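You operate a simulated robot arm through the tools that you are given. There is no shell and no other tool. Be economical: measure what you need, move in short steps, check, and stop when the job is done.

Carry out the task below with a simulated robot arm. There is one attempt and no reset: what you move stays moved.

Task
Send the four trains over the single line, earliest due time first.

It is judged by the outcome, as a careful person would: the job done as asked, and still so three seconds after it is handed in. It fails if anything else is knocked over, pushed out of place, dropped, spilled or broken.

Robot
A 7-joint arm with a three-finger gripper, on a carriage that runs on a rail from [-2.462, 0] to [0.018, 0] (x, y) and turns from -172 to 160 degrees about z. Base frame: it is fixed where the carriage stands at the start and does not move with it; the origin is on the floor, on the carriage's upright axis, x ahead of it, y to its left, z up. Readings come in m, degrees, newtons and seconds.
With the tool pointing down near the work surface it reaches from about 0.2 to 0.72 m from the robot's upright axis, wherever it stands. Its first joint turns from -115.0 to 115.0 degrees. Places, roughly: something [-9.6, 0, 0]. Payload 2.69 kg.
Tool frame: the origin (TCP) lies between the finger pads and is the grasp point; the fingertips stand 0.03 m ahead of it; z points along the fingers, y is the line along which they close. The gripper opens to 0.128 m. The gripper's body begins 0.117 m behind the TCP.
Orientation is that of the tool frame in the base frame, as a unit quaternion [w, x, y, z]. With the fingers straight down and closing along the base's y, the tool's x points along the base's -x, its y along +y and its z along -z.

Tools
- The arm moves only by the tool step_arm. Its argument "rows" is a list of rows, each a list of 3 entries, a list of its own where there are three numbers: the turn, a rotation vector about the tool's x, y, z in degrees, then the shift along the tool's x, y, z in cm, then the opening in per cent of the stroke, from 0 (shut) to 100 (fully open). In form: [[[rx, ry, rz], [tx, ty, tz], gripper], ...]. A call has 1 to 12 rows; each row shifts and turns the commanded pose from where the row before left it, along the tool's axes as they then stand. Each row takes 0.2 s and may step no farther than 0.05 m and 8.6 degrees from the row before; otherwise, or with a gripper value out of range, the whole call is refused. A pose out of reach is approached as far as the arm can. The call stops where the force on the tool passes 40 N (or 10 N more than at its start, if that is more) or the arm is blocked; 0.2 s more then pass. The fingers move at their own pace and stop on an object; they squeeze with about 41 N. The grip force told is the motor's: it shows also when the fingers shut on nothing. Time passes only in rows, and 0.2 s behind the last, so rows that do not move let the fingers close. It gives the time, the measured TCP pose, the force on the tool (base axes), the opening and the grip force at its end, in the units of the frame above (readings bear some noise), with the torque about the TCP (base axes, N m) and any sound that the robot's microphone picked up, and new pictures: "views" is both (left out), scene, wrist or none.
- Cameras (640 x 400 px; columns grow to the right, rows downward): "scene" is now at [0.0048, 0.1162, 1.6738]; the picture's right is [-0.54, -0.84, 0.00], its down [-0.59, 0.39, -0.71] and it looks along [0.59, -0.38, -0.71] (base axes); focal length 251 px, centre (320, 200). "wrist" rides on the gripper at [0.058, 0.054, -0.131] in the tool frame; the picture's right is [-0.68, 0.74, 0.00], its down [-0.62, -0.57, -0.55] and it looks along [-0.40, -0.37, 0.84] (tool axes); focal length 234 px, centre (320, 200). There is no depth. A picture from a camera that has moved, and an enlarged one, comes with that camera's place and axes in the base frame and with its lens. The place of the scene camera against the robot may be out by one fixed shift of up to 0.018 m in any direction.
- slide_trunk(by): slides the trunk up (or, below 0, down) by that many m; the arm and the scene camera ride with it, the base frame stays. It gives what a move gives, with no picture.
- steer(legs): drives the robot by 1 to 6 legs, each [ahead, left, turn to the left] in m, m and degrees, along the robot's own axes; the way and the turn of a leg run together, so that a leg with both is an arc; at most 1.5 m and 180 degrees a leg. The arm and the cameras ride along, it lands a little off, and it stops where it bumps. It keeps to its track: a leg is cut to what the track allows. It gives what a move gives, and a new picture of the scene camera.
- aim_head(pan, tilt): turns the head with the scene camera to pan (to the left, within 155 degrees either way) and tilt (down, from -29 to 69), counted from straight ahead of the robot. It gives what a move gives, and a new picture of the scene camera.
- close_up(camera, box): a new picture of the part [left, top, right, bottom] of that camera's present view, enlarged. No time passes.
- job_done(): hands the job in; it is judged then, once.

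Go step by step. Nothing tells you exact positions but the pictures and the camera data: compare them with the known pose of the tool, close in by small moves and look again before you grip or let go. The budget is 120 turns and 260 pictures, counting those below and the enlarged ones. Unless the task says otherwise, let go and move clear before handing in, and close with one line.

The tools are called after "Call:" by a JSON object that holds its "api" and its "payload". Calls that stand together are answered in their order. step_arm: Moves the arm, as the interface text tells. Its arguments: {"type":"object","properties":{"rows":{"type":"array"},"views":{"type":"string","enum":["both","scene","wrist","none"]}},"required":["rows"]} The other tools are called the same way: slide_trunk (by) slides the trunk up or down; steer (legs) drives the base; aim_head (pan, tilt) turns the head that bears the scene camera; close_up (camera, box) takes an enlarged picture of a part of a camera's view; job_done () hands the job in.

At the start:

```text
t: 0.0
ee_pos: [0.4041, -0.2858, 1.0535]
orientation: [0.0, 0.0, 1.0, 0.001]
contact_force: [0.2, 1.0, 1.1]
torque: [-0.03, -0.01, 0.0]
finger_gap: 0.1278
finger_force: 0.1
trunk travel left (down, up): [-0.825, 0.165]
robot x, y, heading: [0.0001, 0.0, 0.1]
head pan, tilt: [-33.0, 45.2]
```

scene: 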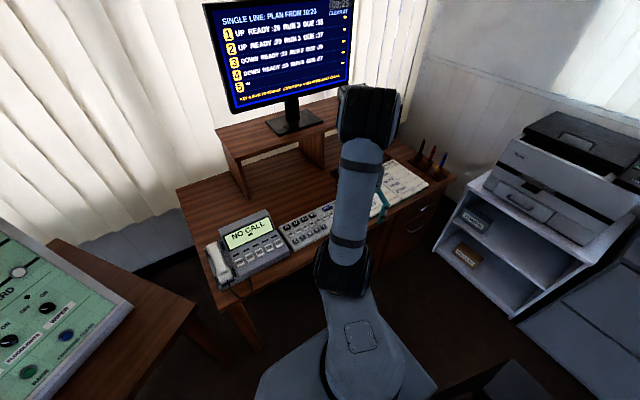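
wrist: 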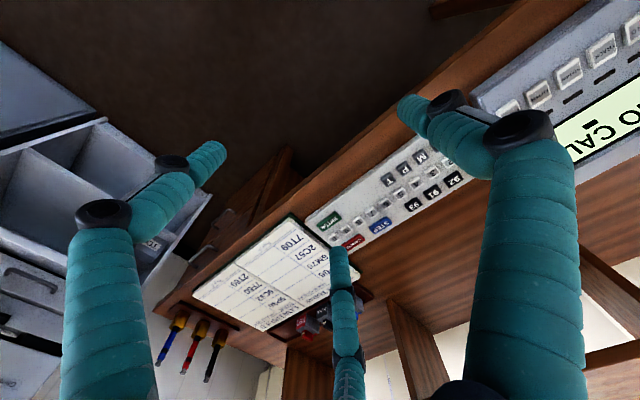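

I see a desk with a screen showing a plan, a keyboard and a phone. I'll enlarge the screen and the desk first.

Call:
{"api": "close_up", "payload": {"camera": "scene", "box": [200, 0, 360, 115]}}

Call:
{"api": "close_up", "payload": {"camera": "scene", "box": [200, 150, 450, 300]}}

Call:
{"api": "close_up", "payload": {"camera": "wrist", "box": [180, 60, 500, 340]}}

Call:
{"api": "aim_head", "payload": {"pan": -33, "tilt": 25}}

```text
3.48 times, centred on (280, 58) of scene
camera zoom: at [0.0048, 0.1162, 1.6738], right [-0.54, -0.84, 0.0], down [-0.59, 0.39, -0.71], along [0.59, -0.38, -0.71], focal length 874 px, centre (459, 696)
```

zoom: 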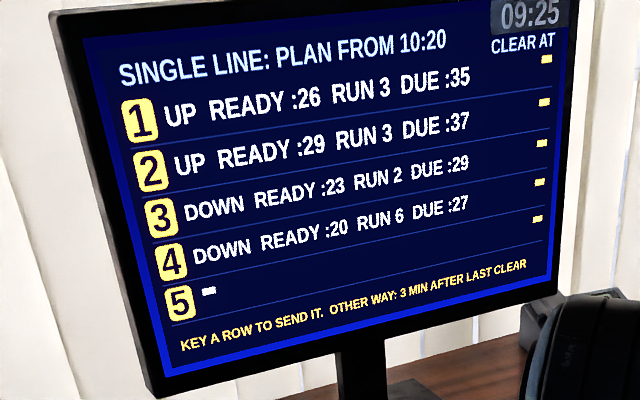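

```text
2.56 times, centred on (325, 225) of scene
camera zoom: at [0.0048, 0.1162, 1.6738], right [-0.54, -0.84, 0.0], down [-0.59, 0.39, -0.71], along [0.59, -0.38, -0.71], focal length 644 px, centre (307, 136)
```

zoom: 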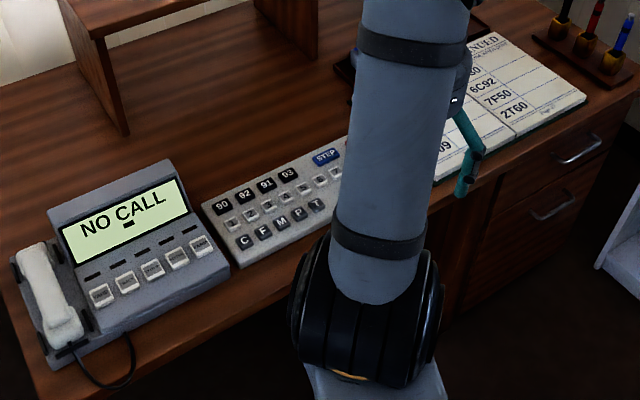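

```text
1.43 times, centred on (340, 200) of wrist
camera zoom: at [0.3437, -0.2319, 1.185], right [0.68, 0.74, 0.0], down [0.62, -0.57, 0.55], along [0.4, -0.37, -0.84], focal length 334 px, centre (291, 200)
```

zoom: 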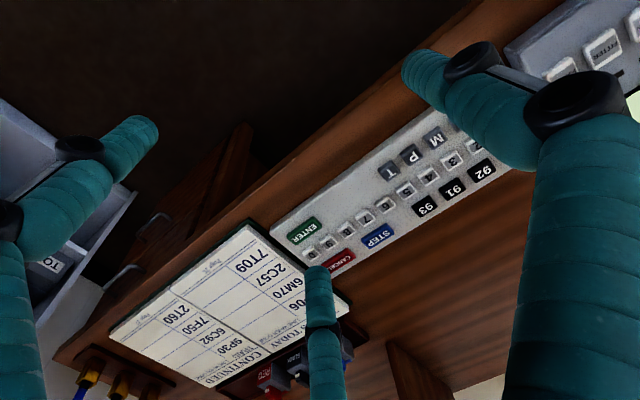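

```text
t: 0.8
ee_pos: [0.4035, -0.2852, 1.054]
orientation: [0.0, 0.0, 1.0, 0.0]
contact_force: [-0.5, -0.2, 0.0]
torque: [0.02, -0.01, 0.02]
finger_gap: 0.128
finger_force: 0.1
trunk travel left (down, up): [-0.825, 0.165]
robot x, y, heading: [0.0038, 0.0044, 0.1]
head pan, tilt: [-33.0, 25.0]
camera scene: at [0.014, 0.1101, 1.7046], right [-0.54, -0.84, 0.0], down [-0.36, 0.23, -0.91], along [0.76, -0.49, -0.42], focal length 251 px, centre (320, 200)
```

scene: 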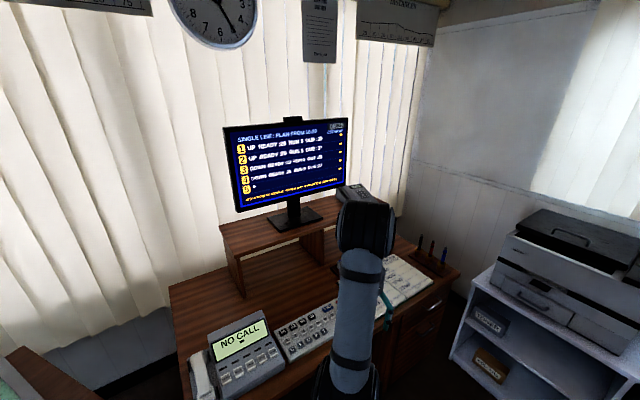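

The due times are row 4 (:27), row 3 (:29), row 1 (:35) and row 2 (:37), so the order is 4, 3, 1, 2. Next I'll look at the notices and the keyboard up close.

Call:
{"api": "close_up", "payload": {"camera": "scene", "box": [290, 0, 450, 70]}}

Call:
{"api": "close_up", "payload": {"camera": "scene", "box": [225, 110, 355, 215]}}

Call:
{"api": "close_up", "payload": {"camera": "wrist", "box": [300, 120, 470, 260]}}

Call:
{"api": "close_up", "payload": {"camera": "scene", "box": [190, 290, 440, 400]}}

```text
4.00 times, centred on (370, 35) of scene
camera zoom: at [0.014, 0.1101, 1.7046], right [-0.54, -0.84, 0.0], down [-0.36, 0.23, -0.91], along [0.76, -0.49, -0.42], focal length 1006 px, centre (120, 860)
```

zoom: 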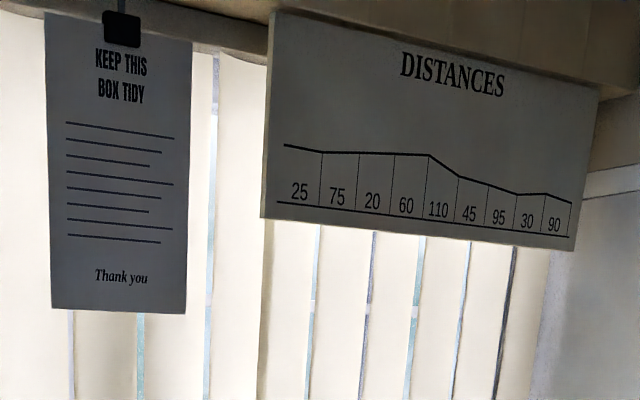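

```text
3.81 times, centred on (290, 162) of scene
camera zoom: at [0.014, 0.1101, 1.7046], right [-0.54, -0.84, 0.0], down [-0.36, 0.23, -0.91], along [0.76, -0.49, -0.42], focal length 958 px, centre (434, 343)
```

zoom: 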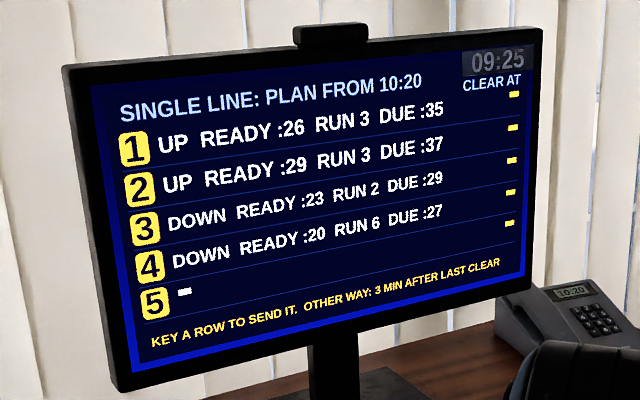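

```text
2.86 times, centred on (385, 190) of wrist
camera zoom: at [0.3437, -0.2319, 1.185], right [0.68, 0.74, 0.0], down [0.62, -0.57, 0.55], along [0.4, -0.37, -0.84], focal length 669 px, centre (134, 229)
```

zoom: 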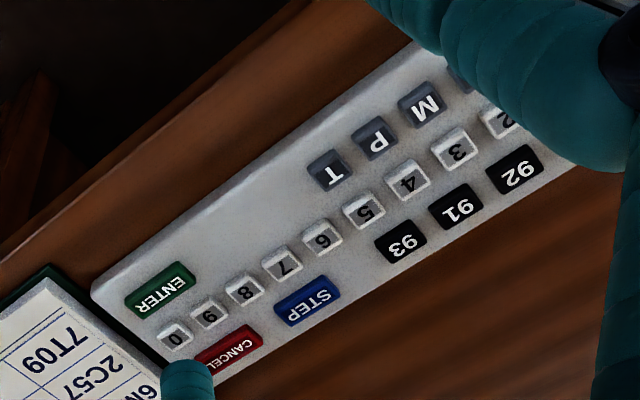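

```text
2.56 times, centred on (315, 345) of scene
camera zoom: at [0.014, 0.1101, 1.7046], right [-0.54, -0.84, 0.0], down [-0.36, 0.23, -0.91], along [0.76, -0.49, -0.42], focal length 644 px, centre (333, -171)
```

zoom: 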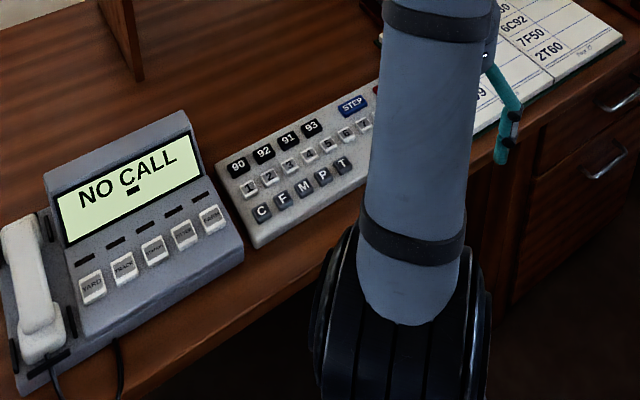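

The digit keys run along y at x≈0.625 and z≈0.795. Key 4 is at y≈-0.243 and the pitch is about 0.0345 m. I'll shut the fingers and hover above key 4.

Call:
{"api": "step_arm", "payload": {"rows": [[[0, 0, 0], [-4, 0.7, 2], 0], [[0, 0, 0], [-4, 0.7, 2], 0], [[0, 0, 0], [-4, 0.7, 2.5], 0], [[0, 0, 0], [-4, 0.7, 2.5], 0], [[0, 0, 0], [-3.2, 0.7, 3], 0], [[0, 0, 0], [-3, 0.7, 3], 0], [[0, 0, 0], [0, 0, 0], 0], [[0, 0, 0], [0, 0, 0], 0]]}}

Call:
{"api": "aim_head", "payload": {"pan": -33, "tilt": 40}}

```text
t: 2.6
ee_pos: [0.6253, -0.2438, 0.9047]
orientation: [0.001, 0.0, 1.0, 0.0]
contact_force: [1.1, 0.8, 0.5]
torque: [0.01, 0.0, 0.01]
finger_gap: 0.0025
finger_force: 7.3
trunk travel left (down, up): [-0.825, 0.165]
robot x, y, heading: [-0.0004, 0.0012, 0.2]
head pan, tilt: [-33.0, 25.0]
camera scene: at [0.0148, 0.1101, 1.7046], right [-0.54, -0.84, 0.0], down [-0.35, 0.23, -0.91], along [0.76, -0.49, -0.42], focal length 251 px, centre (320, 200)
camera wrist: at [0.5665, -0.1906, 1.0354], right [0.68, 0.74, 0.0], down [0.62, -0.57, 0.55], along [0.4, -0.37, -0.84], focal length 234 px, centre (320, 200)
```

scene: 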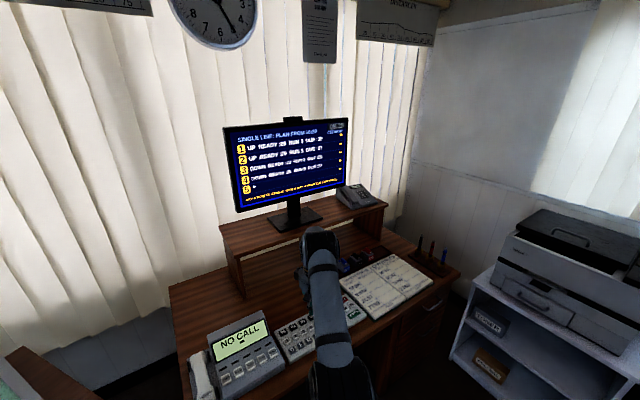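
wrist: 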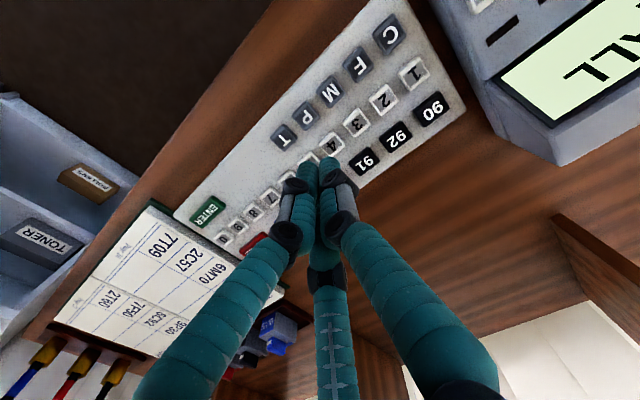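

```text
t: 3.4
ee_pos: [0.6249, -0.2435, 0.9059]
orientation: [0.0, 0.0, 1.0, -0.001]
contact_force: [-0.4, -0.2, -0.3]
torque: [-0.03, 0.0, 0.03]
finger_gap: 0.0022
finger_force: 31.1
trunk travel left (down, up): [-0.825, 0.165]
robot x, y, heading: [0.001, -0.0004, -0.0]
head pan, tilt: [-33.0, 40.0]
camera scene: at [0.008, 0.114, 1.6814], right [-0.54, -0.84, 0.0], down [-0.54, 0.35, -0.77], along [0.64, -0.42, -0.64], focal length 251 px, centre (320, 200)
```

scene: 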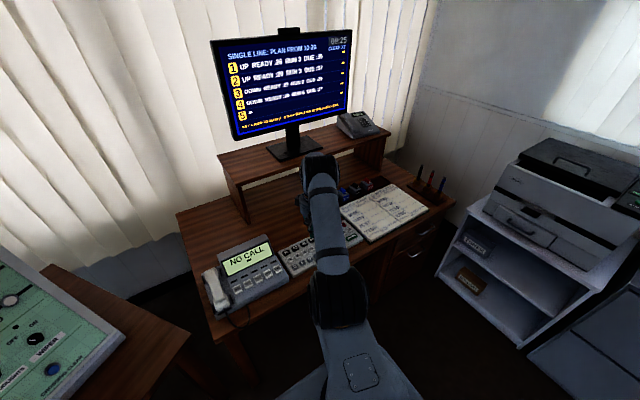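

Fingers are shut and hovering. I'll zoom in on the wrist view to refine the key positions.

Call:
{"api": "close_up", "payload": {"camera": "wrist", "box": [250, 50, 450, 200]}}

```text
2.67 times, centred on (350, 125) of wrist
camera zoom: at [0.5658, -0.1906, 1.0359], right [0.68, 0.74, 0.0], down [0.62, -0.57, 0.55], along [0.4, -0.37, -0.84], focal length 624 px, centre (240, 400)
```

zoom: 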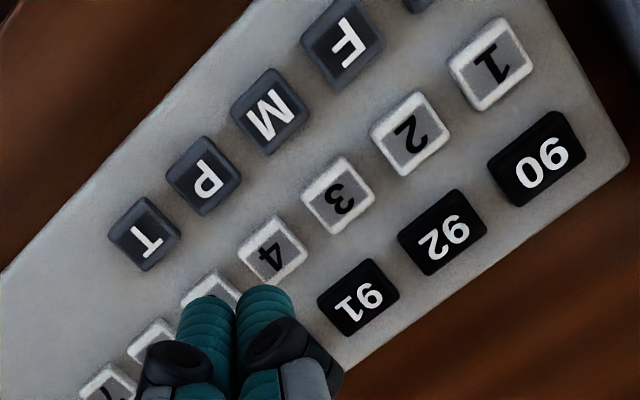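

Key 4 looks nearer x≈0.636, y≈-0.240. I'll shift there, go down partway and look again.

Call:
{"api": "step_arm", "payload": {"rows": [[[0, 0, 0], [-1.1, 0.3, 2], 0], [[0, 0, 0], [0, 0, 3], 0], [[0, 0, 0], [0, 0, 0], 0]], "views": "none"}}

Call:
{"api": "close_up", "payload": {"camera": "wrist", "box": [240, 40, 440, 190]}}

Call:
{"api": "close_up", "payload": {"camera": "scene", "box": [260, 170, 400, 280]}}

```text
t: 4.2
ee_pos: [0.6356, -0.2401, 0.8543]
orientation: [0.0, 0.0, 1.0, 0.0]
contact_force: [1.0, 0.2, 0.7]
torque: [0.0, -0.01, -0.03]
finger_gap: 0.0018
finger_force: 31.7
trunk travel left (down, up): [-0.825, 0.165]
robot x, y, heading: [-0.0016, 0.0021, -0.2]
head pan, tilt: [-33.0, 40.0]
```

```text
2.67 times, centred on (340, 115) of wrist
camera zoom: at [0.5767, -0.1866, 0.9853], right [0.68, 0.74, 0.0], down [0.62, -0.57, 0.55], along [0.4, -0.37, -0.84], focal length 624 px, centre (267, 427)
```

zoom: 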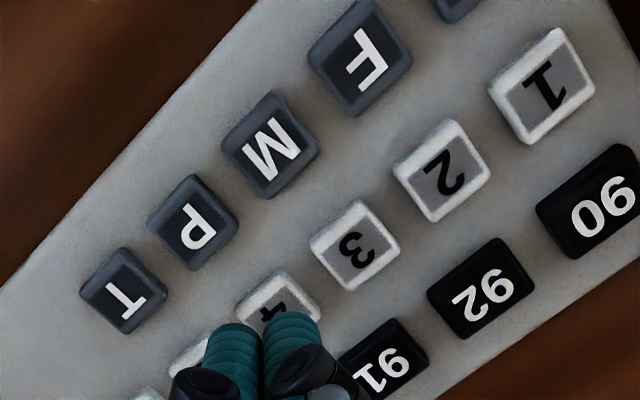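

```text
3.64 times, centred on (330, 225) of scene
camera zoom: at [0.0077, 0.1144, 1.6813], right [-0.54, -0.84, 0.0], down [-0.54, 0.35, -0.77], along [0.64, -0.42, -0.64], focal length 914 px, centre (284, 109)
```

zoom: 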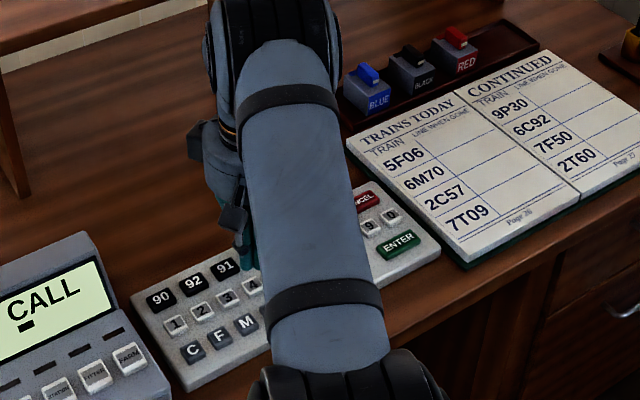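

The tip lines up with key 4 (key y ≈ -0.139, -0.172, -0.205 and -0.238 for 1 to 4). Now I'll press 4 gently.

Call:
{"api": "step_arm", "payload": {"rows": [[[0, 0, 0], [0, 0.2, 2], 0], [[0, 0, 0], [0, 0, 0.4], 0], [[0, 0, 0], [0, 0, 0.3], 0], [[0, 0, 0], [0, 0, 0.2], 0]], "views": "both"}}

```text
t: 5.2
ee_pos: [0.6355, -0.2383, 0.825]
orientation: [0.0, 0.0, 1.0, -0.001]
contact_force: [0.3, -0.7, 0.2]
torque: [-0.03, 0.01, 0.0]
finger_gap: 0.0021
finger_force: 30.7
trunk travel left (down, up): [-0.825, 0.165]
robot x, y, heading: [0.0016, 0.0006, 0.1]
head pan, tilt: [-33.0, 40.0]
camera scene: at [0.0079, 0.114, 1.6813], right [-0.54, -0.84, 0.0], down [-0.54, 0.35, -0.77], along [0.64, -0.42, -0.64], focal length 251 px, centre (320, 200)
camera wrist: at [0.5767, -0.1853, 0.9559], right [0.68, 0.74, 0.0], down [0.62, -0.57, 0.55], along [0.4, -0.37, -0.84], focal length 234 px, centre (320, 200)
```

scene: 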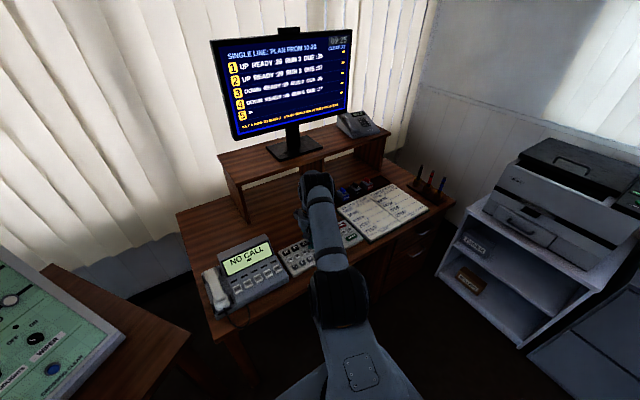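
wrist: 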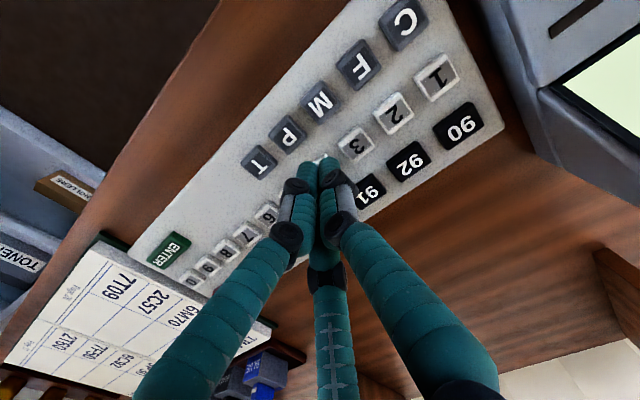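

No contact yet with the tip at 0.795. I'll check the alignment up close.

Call:
{"api": "close_up", "payload": {"camera": "wrist", "box": [260, 70, 420, 190]}}

```text
3.33 times, centred on (340, 130) of wrist
camera zoom: at [0.5767, -0.1853, 0.9559], right [0.68, 0.74, 0.0], down [0.62, -0.57, 0.55], along [0.4, -0.37, -0.84], focal length 781 px, centre (253, 433)
```

zoom: 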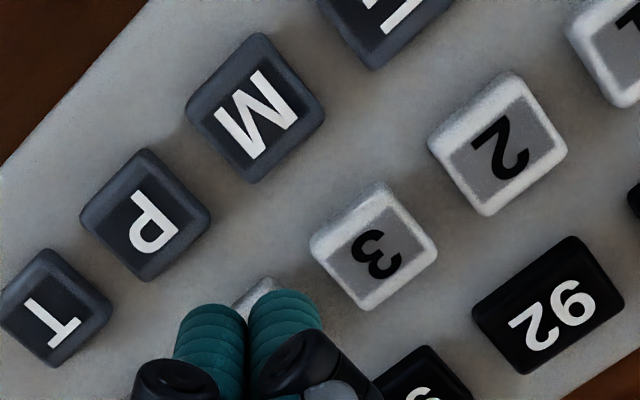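

Aligned. I'll continue down in small steps.

Call:
{"api": "step_arm", "payload": {"rows": [[[0, 0, 0], [0, 0, 0.2], 0], [[0, 0, 0], [0, 0, 0.2], 0], [[0, 0, 0], [0, 0, 0.2], 0]], "views": "scene"}}

```text
t: 6.0
ee_pos: [0.6357, -0.2376, 0.8194]
orientation: [0.001, -0.001, 1.0, 0.0]
contact_force: [-0.9, 0.3, -0.9]
torque: [0.0, -0.01, 0.01]
finger_gap: 0.0023
finger_force: 31.6
trunk travel left (down, up): [-0.825, 0.165]
robot x, y, heading: [-0.0002, -0.0027, -0.2]
head pan, tilt: [-33.0, 40.0]
camera scene: at [0.0081, 0.114, 1.6813], right [-0.54, -0.84, 0.0], down [-0.54, 0.35, -0.77], along [0.64, -0.42, -0.64], focal length 251 px, centre (320, 200)
```

scene: 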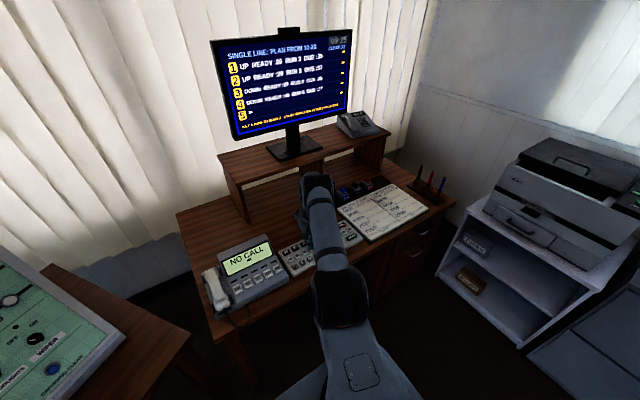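

Call:
{"api": "step_arm", "payload": {"rows": [[[0, 0, 0], [-0.2, 0, 0.2], 0], [[0, 0, 0], [0, 0, 0.2], 0], [[0, 0, 0], [0, 0, 0.2], 0]], "views": "wrist"}}

Call:
{"api": "close_up", "payload": {"camera": "wrist", "box": [260, 70, 420, 190]}}

```text
t: 6.8
ee_pos: [0.6382, -0.2378, 0.8127]
orientation: [-0.001, 0.0, 1.0, -0.001]
contact_force: [-0.6, 0.1, 0.2]
torque: [0.0, 0.04, -0.04]
finger_gap: 0.0019
finger_force: 31.5
trunk travel left (down, up): [-0.825, 0.165]
robot x, y, heading: [0.0031, -0.0013, 0.2]
head pan, tilt: [-33.0, 40.0]
camera wrist: at [0.5789, -0.1851, 0.9437], right [0.68, 0.74, 0.0], down [0.62, -0.57, 0.55], along [0.4, -0.37, -0.84], focal length 234 px, centre (320, 200)
```

wrist: 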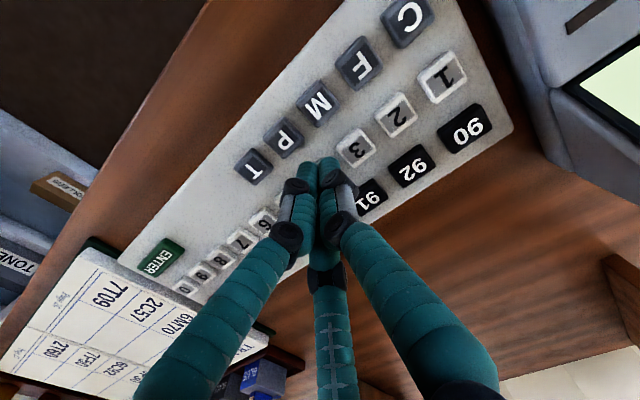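

```text
3.33 times, centred on (340, 130) of wrist
camera zoom: at [0.5789, -0.1851, 0.9437], right [0.68, 0.74, 0.0], down [0.62, -0.57, 0.55], along [0.4, -0.37, -0.84], focal length 781 px, centre (253, 433)
```

zoom: 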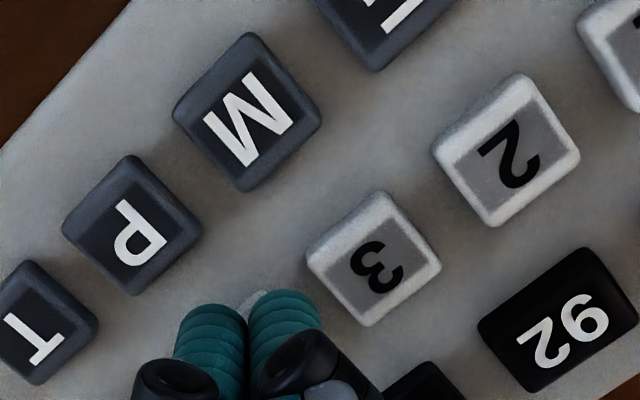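

Call:
{"api": "step_arm", "payload": {"rows": [[[0, 0, 0], [-0.1, 0, 0.2], 0], [[0, 0, 0], [0, 0, 0.2], 0], [[0, 0, 0], [0, 0, 0.2], 0], [[0, 0, 0], [0, 0, 0.2], 0]], "views": "scene"}}

Call:
{"api": "close_up", "payload": {"camera": "wrist", "box": [260, 70, 420, 190]}}

```text
t: 7.8
ee_pos: [0.6388, -0.237, 0.8038]
orientation: [0.001, 0.0, 1.0, 0.0]
contact_force: [0.5, -1.5, 0.4]
torque: [-0.05, 0.01, -0.02]
finger_gap: 0.002
finger_force: 31.4
trunk travel left (down, up): [-0.825, 0.165]
robot x, y, heading: [0.0012, -0.0016, 0.0]
head pan, tilt: [-33.0, 40.0]
camera scene: at [0.008, 0.114, 1.6813], right [-0.54, -0.84, 0.0], down [-0.54, 0.35, -0.77], along [0.64, -0.42, -0.64], focal length 251 px, centre (320, 200)
```

scene: 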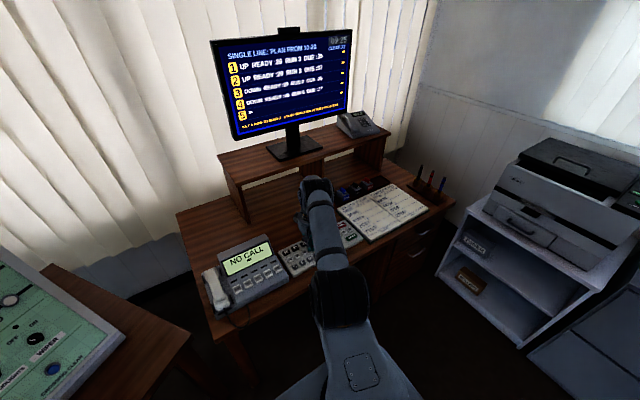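

```text
3.33 times, centred on (340, 130) of wrist
camera zoom: at [0.5797, -0.1848, 0.9359], right [0.68, 0.74, 0.0], down [0.62, -0.57, 0.55], along [0.4, -0.37, -0.84], focal length 781 px, centre (253, 433)
```

zoom: 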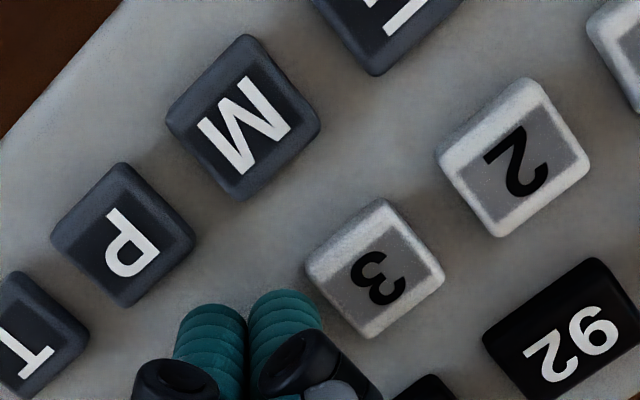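

Comparing several views puts the key tops at z≈0.772, with key 4 at about (0.6437, -0.2437) and a pitch of 0.0355. I'll lift slightly, correct and press.

Call:
{"api": "step_arm", "payload": {"rows": [[[0, 0, 0], [0, 0, -0.6], 0], [[0, 0, 0], [-0.5, -0.67, 0], 0], [[0, 0, 0], [0, 0, 0.6], 0], [[0, 0, 0], [0, 0, 0.2], 0], [[0, 0, 0], [0, 0, 0.2], 0]], "views": "scene"}}

Call:
{"api": "close_up", "payload": {"camera": "wrist", "box": [260, 70, 420, 190]}}

```text
t: 9.0
ee_pos: [0.6448, -0.2458, 0.8014]
orientation: [0.0, 0.0, 1.0, 0.0]
contact_force: [-0.4, 0.3, 0.9]
torque: [-0.01, -0.01, -0.02]
finger_gap: 0.0019
finger_force: 31.5
trunk travel left (down, up): [-0.825, 0.165]
robot x, y, heading: [0.0011, -0.001, 0.1]
head pan, tilt: [-33.0, 40.0]
camera scene: at [0.0081, 0.1141, 1.6813], right [-0.54, -0.84, 0.0], down [-0.54, 0.35, -0.77], along [0.64, -0.42, -0.64], focal length 251 px, centre (320, 200)
```

scene: 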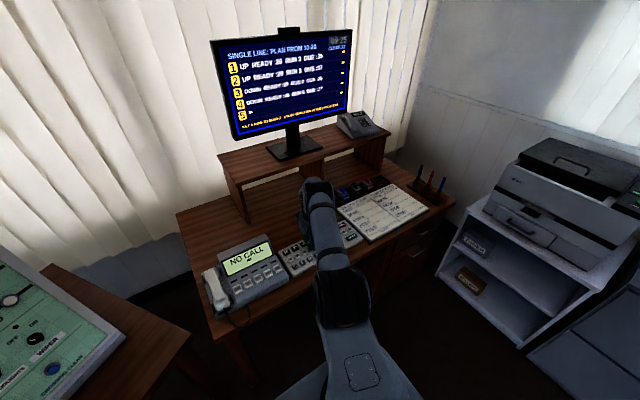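

```text
3.33 times, centred on (340, 130) of wrist
camera zoom: at [0.5849, -0.1915, 0.9319], right [0.68, 0.74, 0.0], down [0.62, -0.57, 0.55], along [0.4, -0.37, -0.84], focal length 781 px, centre (253, 433)
```

zoom: 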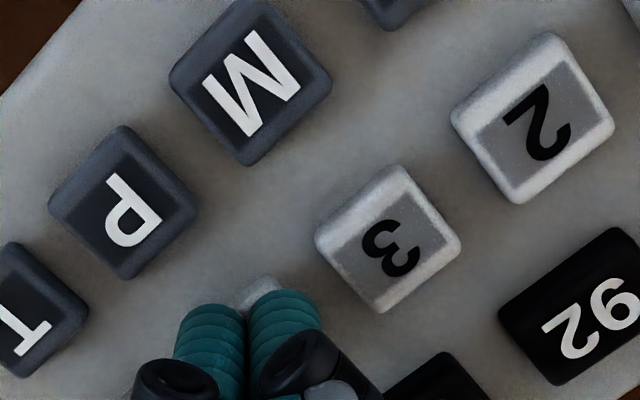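

Well aligned, not yet touching. Continuing down.

Call:
{"api": "step_arm", "payload": {"rows": [[[0, 0, 0], [0, 0, 0.2], 0], [[0, 0, 0], [0, 0, 0.2], 0], [[0, 0, 0], [0, 0, 0.2], 0]], "views": "scene"}}

Call:
{"api": "close_up", "payload": {"camera": "wrist", "box": [260, 70, 420, 190]}}

```text
t: 9.8
ee_pos: [0.6444, -0.2448, 0.7945]
orientation: [0.0, 0.0, 1.0, 0.0]
contact_force: [-1.0, 0.0, 1.3]
torque: [-0.02, -0.02, 0.0]
finger_gap: 0.0021
finger_force: 31.1
trunk travel left (down, up): [-0.825, 0.165]
robot x, y, heading: [-0.0004, -0.0028, -0.2]
head pan, tilt: [-33.0, 40.0]
heard: click
camera scene: at [0.0078, 0.1142, 1.6813], right [-0.54, -0.84, 0.0], down [-0.54, 0.35, -0.77], along [0.64, -0.42, -0.64], focal length 251 px, centre (320, 200)
```

scene: 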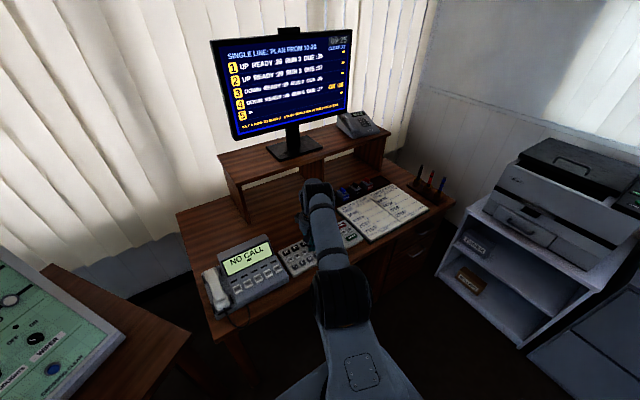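

```text
3.33 times, centred on (340, 130) of wrist
camera zoom: at [0.5843, -0.1917, 0.9261], right [0.68, 0.74, 0.0], down [0.62, -0.57, 0.55], along [0.4, -0.37, -0.84], focal length 781 px, centre (253, 433)
```

zoom: 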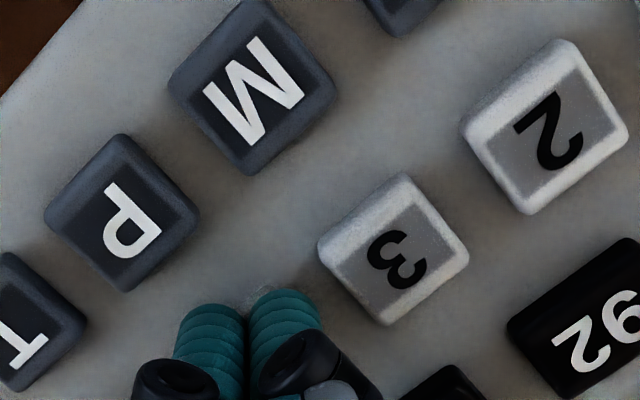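

Key 4 clicked, and the row shows a clear time. I'll read the screen closely while lifting off toward key 3 (y≈-0.2085).

Call:
{"api": "step_arm", "payload": {"rows": [[[0, 0, 0], [0, 0, -2], 0], [[0, 0, 0], [-0.1, 3.6, 0], 0], [[0, 0, 0], [0, 0, 0], 0]], "views": "none"}}

Call:
{"api": "close_up", "payload": {"camera": "scene", "box": [205, 25, 360, 140]}}

Call:
{"api": "close_up", "payload": {"camera": "wrist", "box": [260, 70, 420, 190]}}

```text
t: 10.6
ee_pos: [0.6442, -0.2094, 0.8155]
orientation: [0.0, 0.002, 1.0, -0.001]
contact_force: [-0.3, -1.3, -0.8]
torque: [0.06, 0.0, -0.02]
finger_gap: 0.0022
finger_force: 30.7
trunk travel left (down, up): [-0.825, 0.165]
robot x, y, heading: [-0.0018, -0.0017, -0.1]
head pan, tilt: [-33.0, 40.0]
```

```text
3.48 times, centred on (282, 82) of scene
camera zoom: at [0.0075, 0.1122, 1.6815], right [-0.54, -0.84, 0.0], down [-0.54, 0.35, -0.77], along [0.64, -0.42, -0.64], focal length 874 px, centre (450, 609)
```

zoom: 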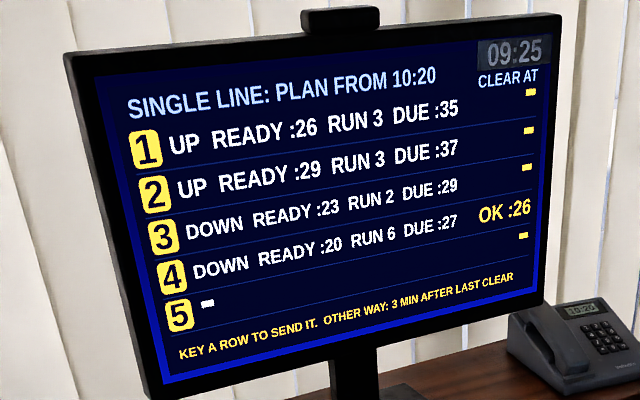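

```text
3.33 times, centred on (340, 130) of wrist
camera zoom: at [0.5854, -0.1568, 0.946], right [0.68, 0.74, 0.0], down [0.61, -0.57, 0.55], along [0.4, -0.37, -0.84], focal length 781 px, centre (253, 433)
```

zoom: 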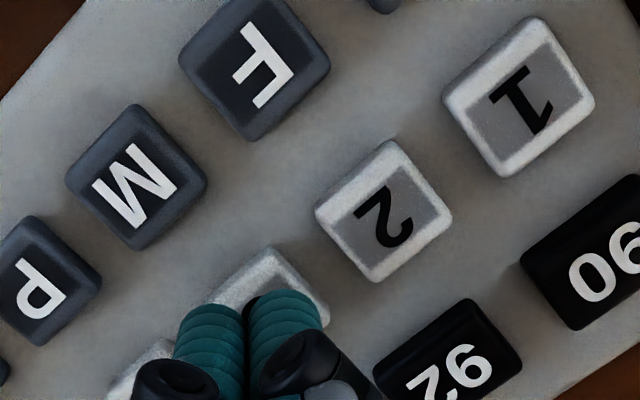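

Row 4 shows "OK :26", so one key press is enough and no ENTER is needed. The tool is over key 3, so I'll press it.

Call:
{"api": "step_arm", "payload": {"rows": [[[0, 0, 0], [-0.1, 0.1, 1.4], 0], [[0, 0, 0], [0, 0, 0.3], 0], [[0, 0, 0], [0, 0, 0.2], 0], [[0, 0, 0], [0, 0, 0.2], 0]], "views": "scene"}}

Call:
{"api": "close_up", "payload": {"camera": "scene", "box": [205, 25, 360, 140]}}

```text
t: 11.6
ee_pos: [0.644, -0.2076, 0.7931]
orientation: [-0.001, 0.0, 1.0, 0.0]
contact_force: [-0.2, 0.9, 2.0]
torque: [-0.02, 0.02, -0.01]
finger_gap: 0.0021
finger_force: 30.9
trunk travel left (down, up): [-0.825, 0.165]
robot x, y, heading: [0.003, 0.0014, 0.2]
head pan, tilt: [-33.0, 40.0]
heard: click
camera scene: at [0.0076, 0.1143, 1.6814], right [-0.54, -0.84, 0.0], down [-0.54, 0.35, -0.77], along [0.64, -0.42, -0.64], focal length 251 px, centre (320, 200)
```

scene: 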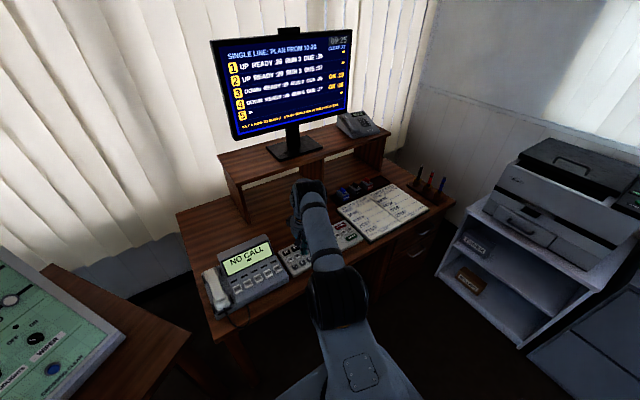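

```text
3.48 times, centred on (282, 82) of scene
camera zoom: at [0.0076, 0.1143, 1.6814], right [-0.54, -0.84, 0.0], down [-0.54, 0.35, -0.77], along [0.64, -0.42, -0.64], focal length 874 px, centre (450, 609)
```

zoom: 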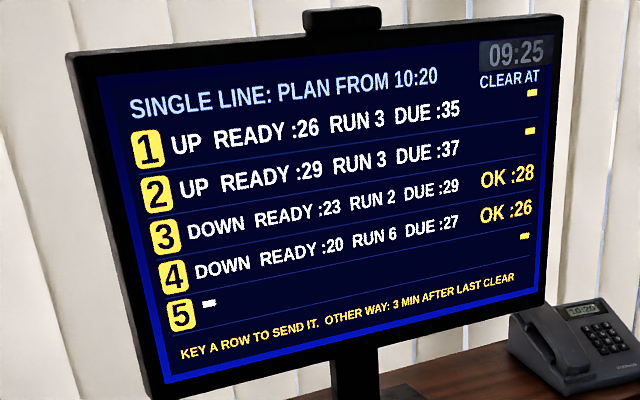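

Row 3 shows "OK :28". Next is key 1, two pitches (about 7.15 cm) to the left.

Call:
{"api": "step_arm", "payload": {"rows": [[[0, 0, 0], [0, 0, -2.2], 0], [[0, 0, 0], [0, 3.6, 0], 0], [[0, 0, 0], [-0.1, 3.5, 0], 0], [[0, 0, 0], [0, 0, 0], 0]], "views": "none"}}

Call:
{"api": "close_up", "payload": {"camera": "wrist", "box": [240, 70, 400, 190]}}

```text
t: 12.6
ee_pos: [0.6476, -0.1366, 0.8157]
orientation: [0.001, -0.001, 1.0, 0.0]
contact_force: [0.2, 0.3, -0.6]
torque: [0.0, 0.0, 0.02]
finger_gap: 0.0022
finger_force: 31.0
trunk travel left (down, up): [-0.825, 0.165]
robot x, y, heading: [0.0023, -0.0003, -0.3]
head pan, tilt: [-33.0, 40.0]
```

```text
3.33 times, centred on (320, 130) of wrist
camera zoom: at [0.5881, -0.0837, 0.9478], right [0.68, 0.74, 0.0], down [0.62, -0.57, 0.55], along [0.4, -0.37, -0.84], focal length 781 px, centre (320, 433)
```

zoom: 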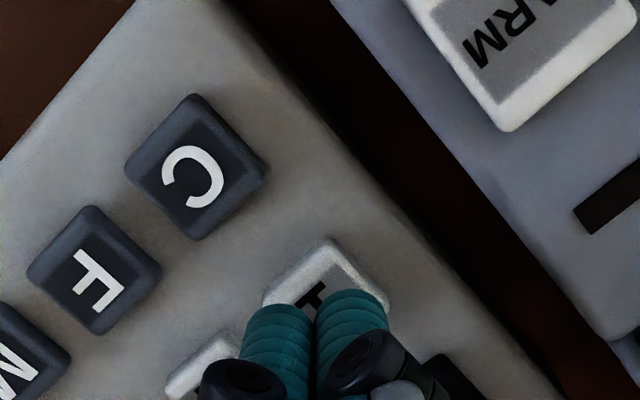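

Centred on key 1. Pressing.

Call:
{"api": "step_arm", "payload": {"rows": [[[0, 0, 0], [0, 0, 1.4], 0], [[0, 0, 0], [0, 0, 0.3], 0], [[0, 0, 0], [0, 0, 0.2], 0], [[0, 0, 0], [0, 0, 0.2], 0]], "views": "none"}}

Call:
{"api": "close_up", "payload": {"camera": "scene", "box": [205, 25, 360, 140]}}

```text
t: 13.6
ee_pos: [0.6468, -0.1367, 0.7956]
orientation: [0.001, 0.0, 1.0, 0.0]
contact_force: [-0.8, 0.0, 0.8]
torque: [-0.01, -0.02, -0.01]
finger_gap: 0.006
finger_force: 31.8
trunk travel left (down, up): [-0.825, 0.165]
robot x, y, heading: [0.0008, -0.0018, -0.0]
head pan, tilt: [-33.0, 40.0]
heard: click
```

```text
3.48 times, centred on (282, 82) of scene
camera zoom: at [0.0078, 0.1142, 1.6814], right [-0.54, -0.84, 0.0], down [-0.54, 0.35, -0.77], along [0.64, -0.42, -0.64], focal length 874 px, centre (450, 609)
```

zoom: 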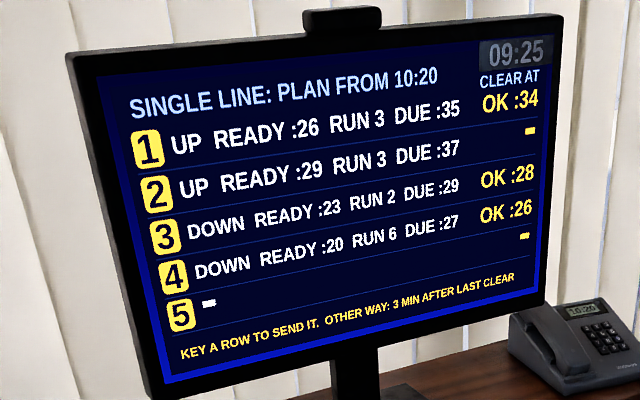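

Row 1 shows "OK :34". Last is key 2, at y≈-0.172.

Call:
{"api": "step_arm", "payload": {"rows": [[[0, 0, 0], [0, 0, -2.2], 0], [[0, 0, 0], [0.1, -3.55, 0], 0], [[0, 0, 0], [0, 0, 0], 0]], "views": "none"}}

Call:
{"api": "close_up", "payload": {"camera": "wrist", "box": [240, 70, 400, 190]}}

```text
t: 14.4
ee_pos: [0.6453, -0.1705, 0.8167]
orientation: [0.0, -0.001, 1.0, -0.001]
contact_force: [-0.1, 0.6, -0.3]
torque: [-0.11, -0.02, -0.03]
finger_gap: 0.0022
finger_force: 31.6
trunk travel left (down, up): [-0.825, 0.165]
robot x, y, heading: [-0.0018, 0.0016, 0.1]
head pan, tilt: [-33.0, 40.0]
```

```text
3.33 times, centred on (320, 130) of wrist
camera zoom: at [0.587, -0.1177, 0.9478], right [0.68, 0.74, 0.0], down [0.62, -0.56, 0.55], along [0.4, -0.37, -0.84], focal length 781 px, centre (320, 433)
```

zoom: 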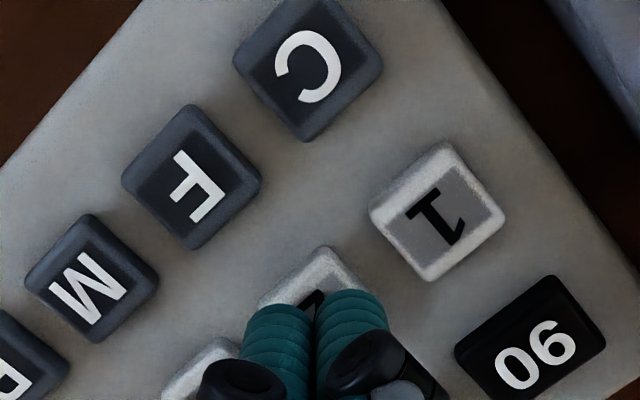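

Centred on key 2. Pressing.

Call:
{"api": "step_arm", "payload": {"rows": [[[0, 0, 0], [0, -0.1, 1.4], 0], [[0, 0, 0], [0, 0, 0.3], 0], [[0, 0, 0], [0, 0, 0.2], 0], [[0, 0, 0], [0, 0, 0.2], 0]], "views": "none"}}

Call:
{"api": "close_up", "payload": {"camera": "scene", "box": [205, 25, 360, 140]}}

```text
t: 15.4
ee_pos: [0.6465, -0.1722, 0.7958]
orientation: [0.001, 0.0, 1.0, 0.0]
contact_force: [0.6, 0.5, 1.0]
torque: [0.0, -0.02, 0.04]
finger_gap: 0.0023
finger_force: 31.3
trunk travel left (down, up): [-0.825, 0.165]
robot x, y, heading: [-0.0006, 0.0001, -0.2]
head pan, tilt: [-33.0, 40.0]
```

```text
3.48 times, centred on (282, 82) of scene
camera zoom: at [0.0078, 0.114, 1.6814], right [-0.54, -0.84, 0.0], down [-0.54, 0.35, -0.77], along [0.64, -0.42, -0.64], focal length 874 px, centre (450, 609)
```

zoom: 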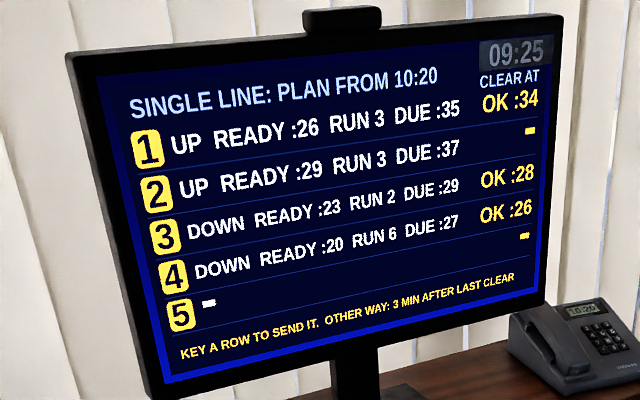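

No click yet, so I'll go a little deeper.

Call:
{"api": "step_arm", "payload": {"rows": [[[0, 0, 0], [0, 0, 0.15], 0], [[0, 0, 0], [0, 0, 0], 0]], "views": "none"}}

Call:
{"api": "close_up", "payload": {"camera": "scene", "box": [205, 25, 360, 140]}}

```text
t: 16.0
ee_pos: [0.6458, -0.1725, 0.794]
orientation: [0.001, 0.0, 1.0, 0.0]
contact_force: [-0.3, 0.2, 1.7]
torque: [0.03, 0.0, 0.02]
finger_gap: 0.006
finger_force: 31.6
trunk travel left (down, up): [-0.825, 0.165]
robot x, y, heading: [0.0025, -0.0026, -0.1]
head pan, tilt: [-33.0, 40.0]
heard: click
```

```text
3.48 times, centred on (282, 82) of scene
camera zoom: at [0.0078, 0.1142, 1.6813], right [-0.54, -0.84, 0.0], down [-0.54, 0.35, -0.77], along [0.64, -0.42, -0.64], focal length 874 px, centre (450, 609)
```

zoom: 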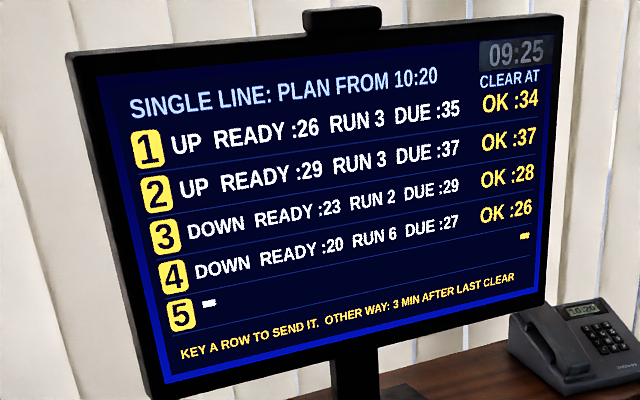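

All four rows show OK, at :26, :28, :34 and :37. I'll lift clear and check once more.

Call:
{"api": "step_arm", "payload": {"rows": [[[0, 0, 0], [0, 0, -3], 0], [[0, 0, 0], [0, 0, -4.5], 0], [[0, 0, 0], [0, 0, -4.5], 0], [[0, 0, 0], [0, 0, 0], 0]], "views": "both"}}

Call:
{"api": "close_up", "payload": {"camera": "scene", "box": [205, 25, 360, 140]}}

```text
t: 17.0
ee_pos: [0.6454, -0.1734, 0.9139]
orientation: [0.0, 0.0, 1.0, 0.0]
contact_force: [0.1, -0.1, 0.0]
torque: [-0.02, -0.02, -0.01]
finger_gap: 0.0021
finger_force: 31.5
trunk travel left (down, up): [-0.825, 0.165]
robot x, y, heading: [0.0025, -0.0015, -0.1]
head pan, tilt: [-33.0, 40.0]
camera scene: at [0.0088, 0.1138, 1.6813], right [-0.54, -0.84, 0.0], down [-0.54, 0.35, -0.77], along [0.64, -0.42, -0.64], focal length 251 px, centre (320, 200)
camera wrist: at [0.5871, -0.1202, 1.0449], right [0.68, 0.74, 0.0], down [0.62, -0.57, 0.55], along [0.4, -0.37, -0.84], focal length 234 px, centre (320, 200)
```

scene: 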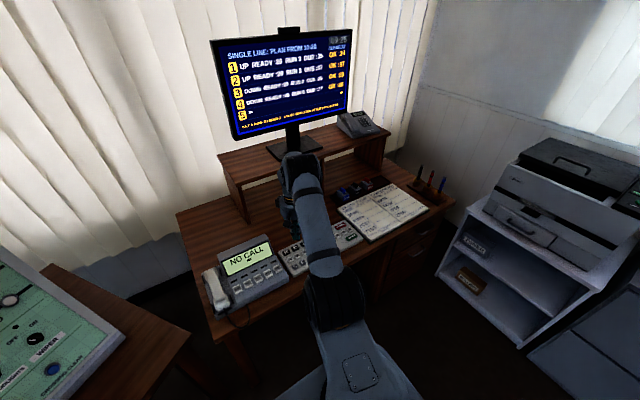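
wrist: 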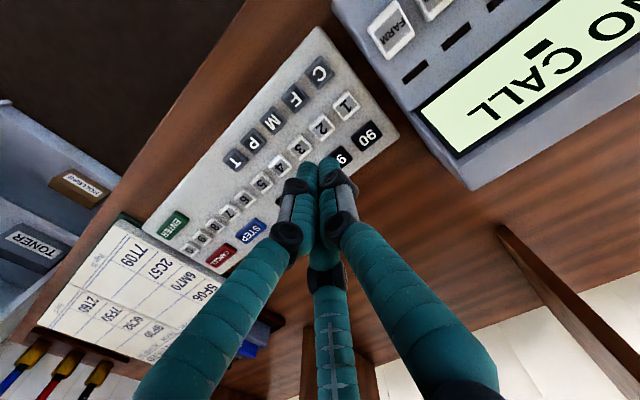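

```text
3.48 times, centred on (282, 82) of scene
camera zoom: at [0.0088, 0.1138, 1.6813], right [-0.54, -0.84, 0.0], down [-0.54, 0.35, -0.77], along [0.64, -0.42, -0.64], focal length 874 px, centre (450, 609)
```

zoom: 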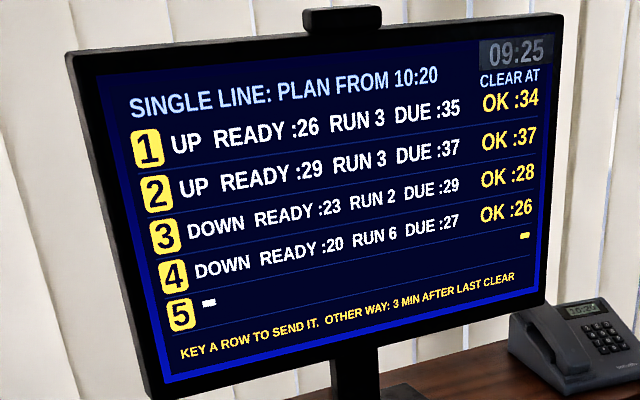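

All four trains show OK, the arm is clear and nothing has been disturbed, so I'm handing in.

Call:
{"api": "job_done", "payload": {}}

```text
The job is handed in.
```

I sent all four trains in due order, rows 4, 3, 1 and 2, and the screen shows each one OK and clear by its due time (:26, :28, :34 and :37).
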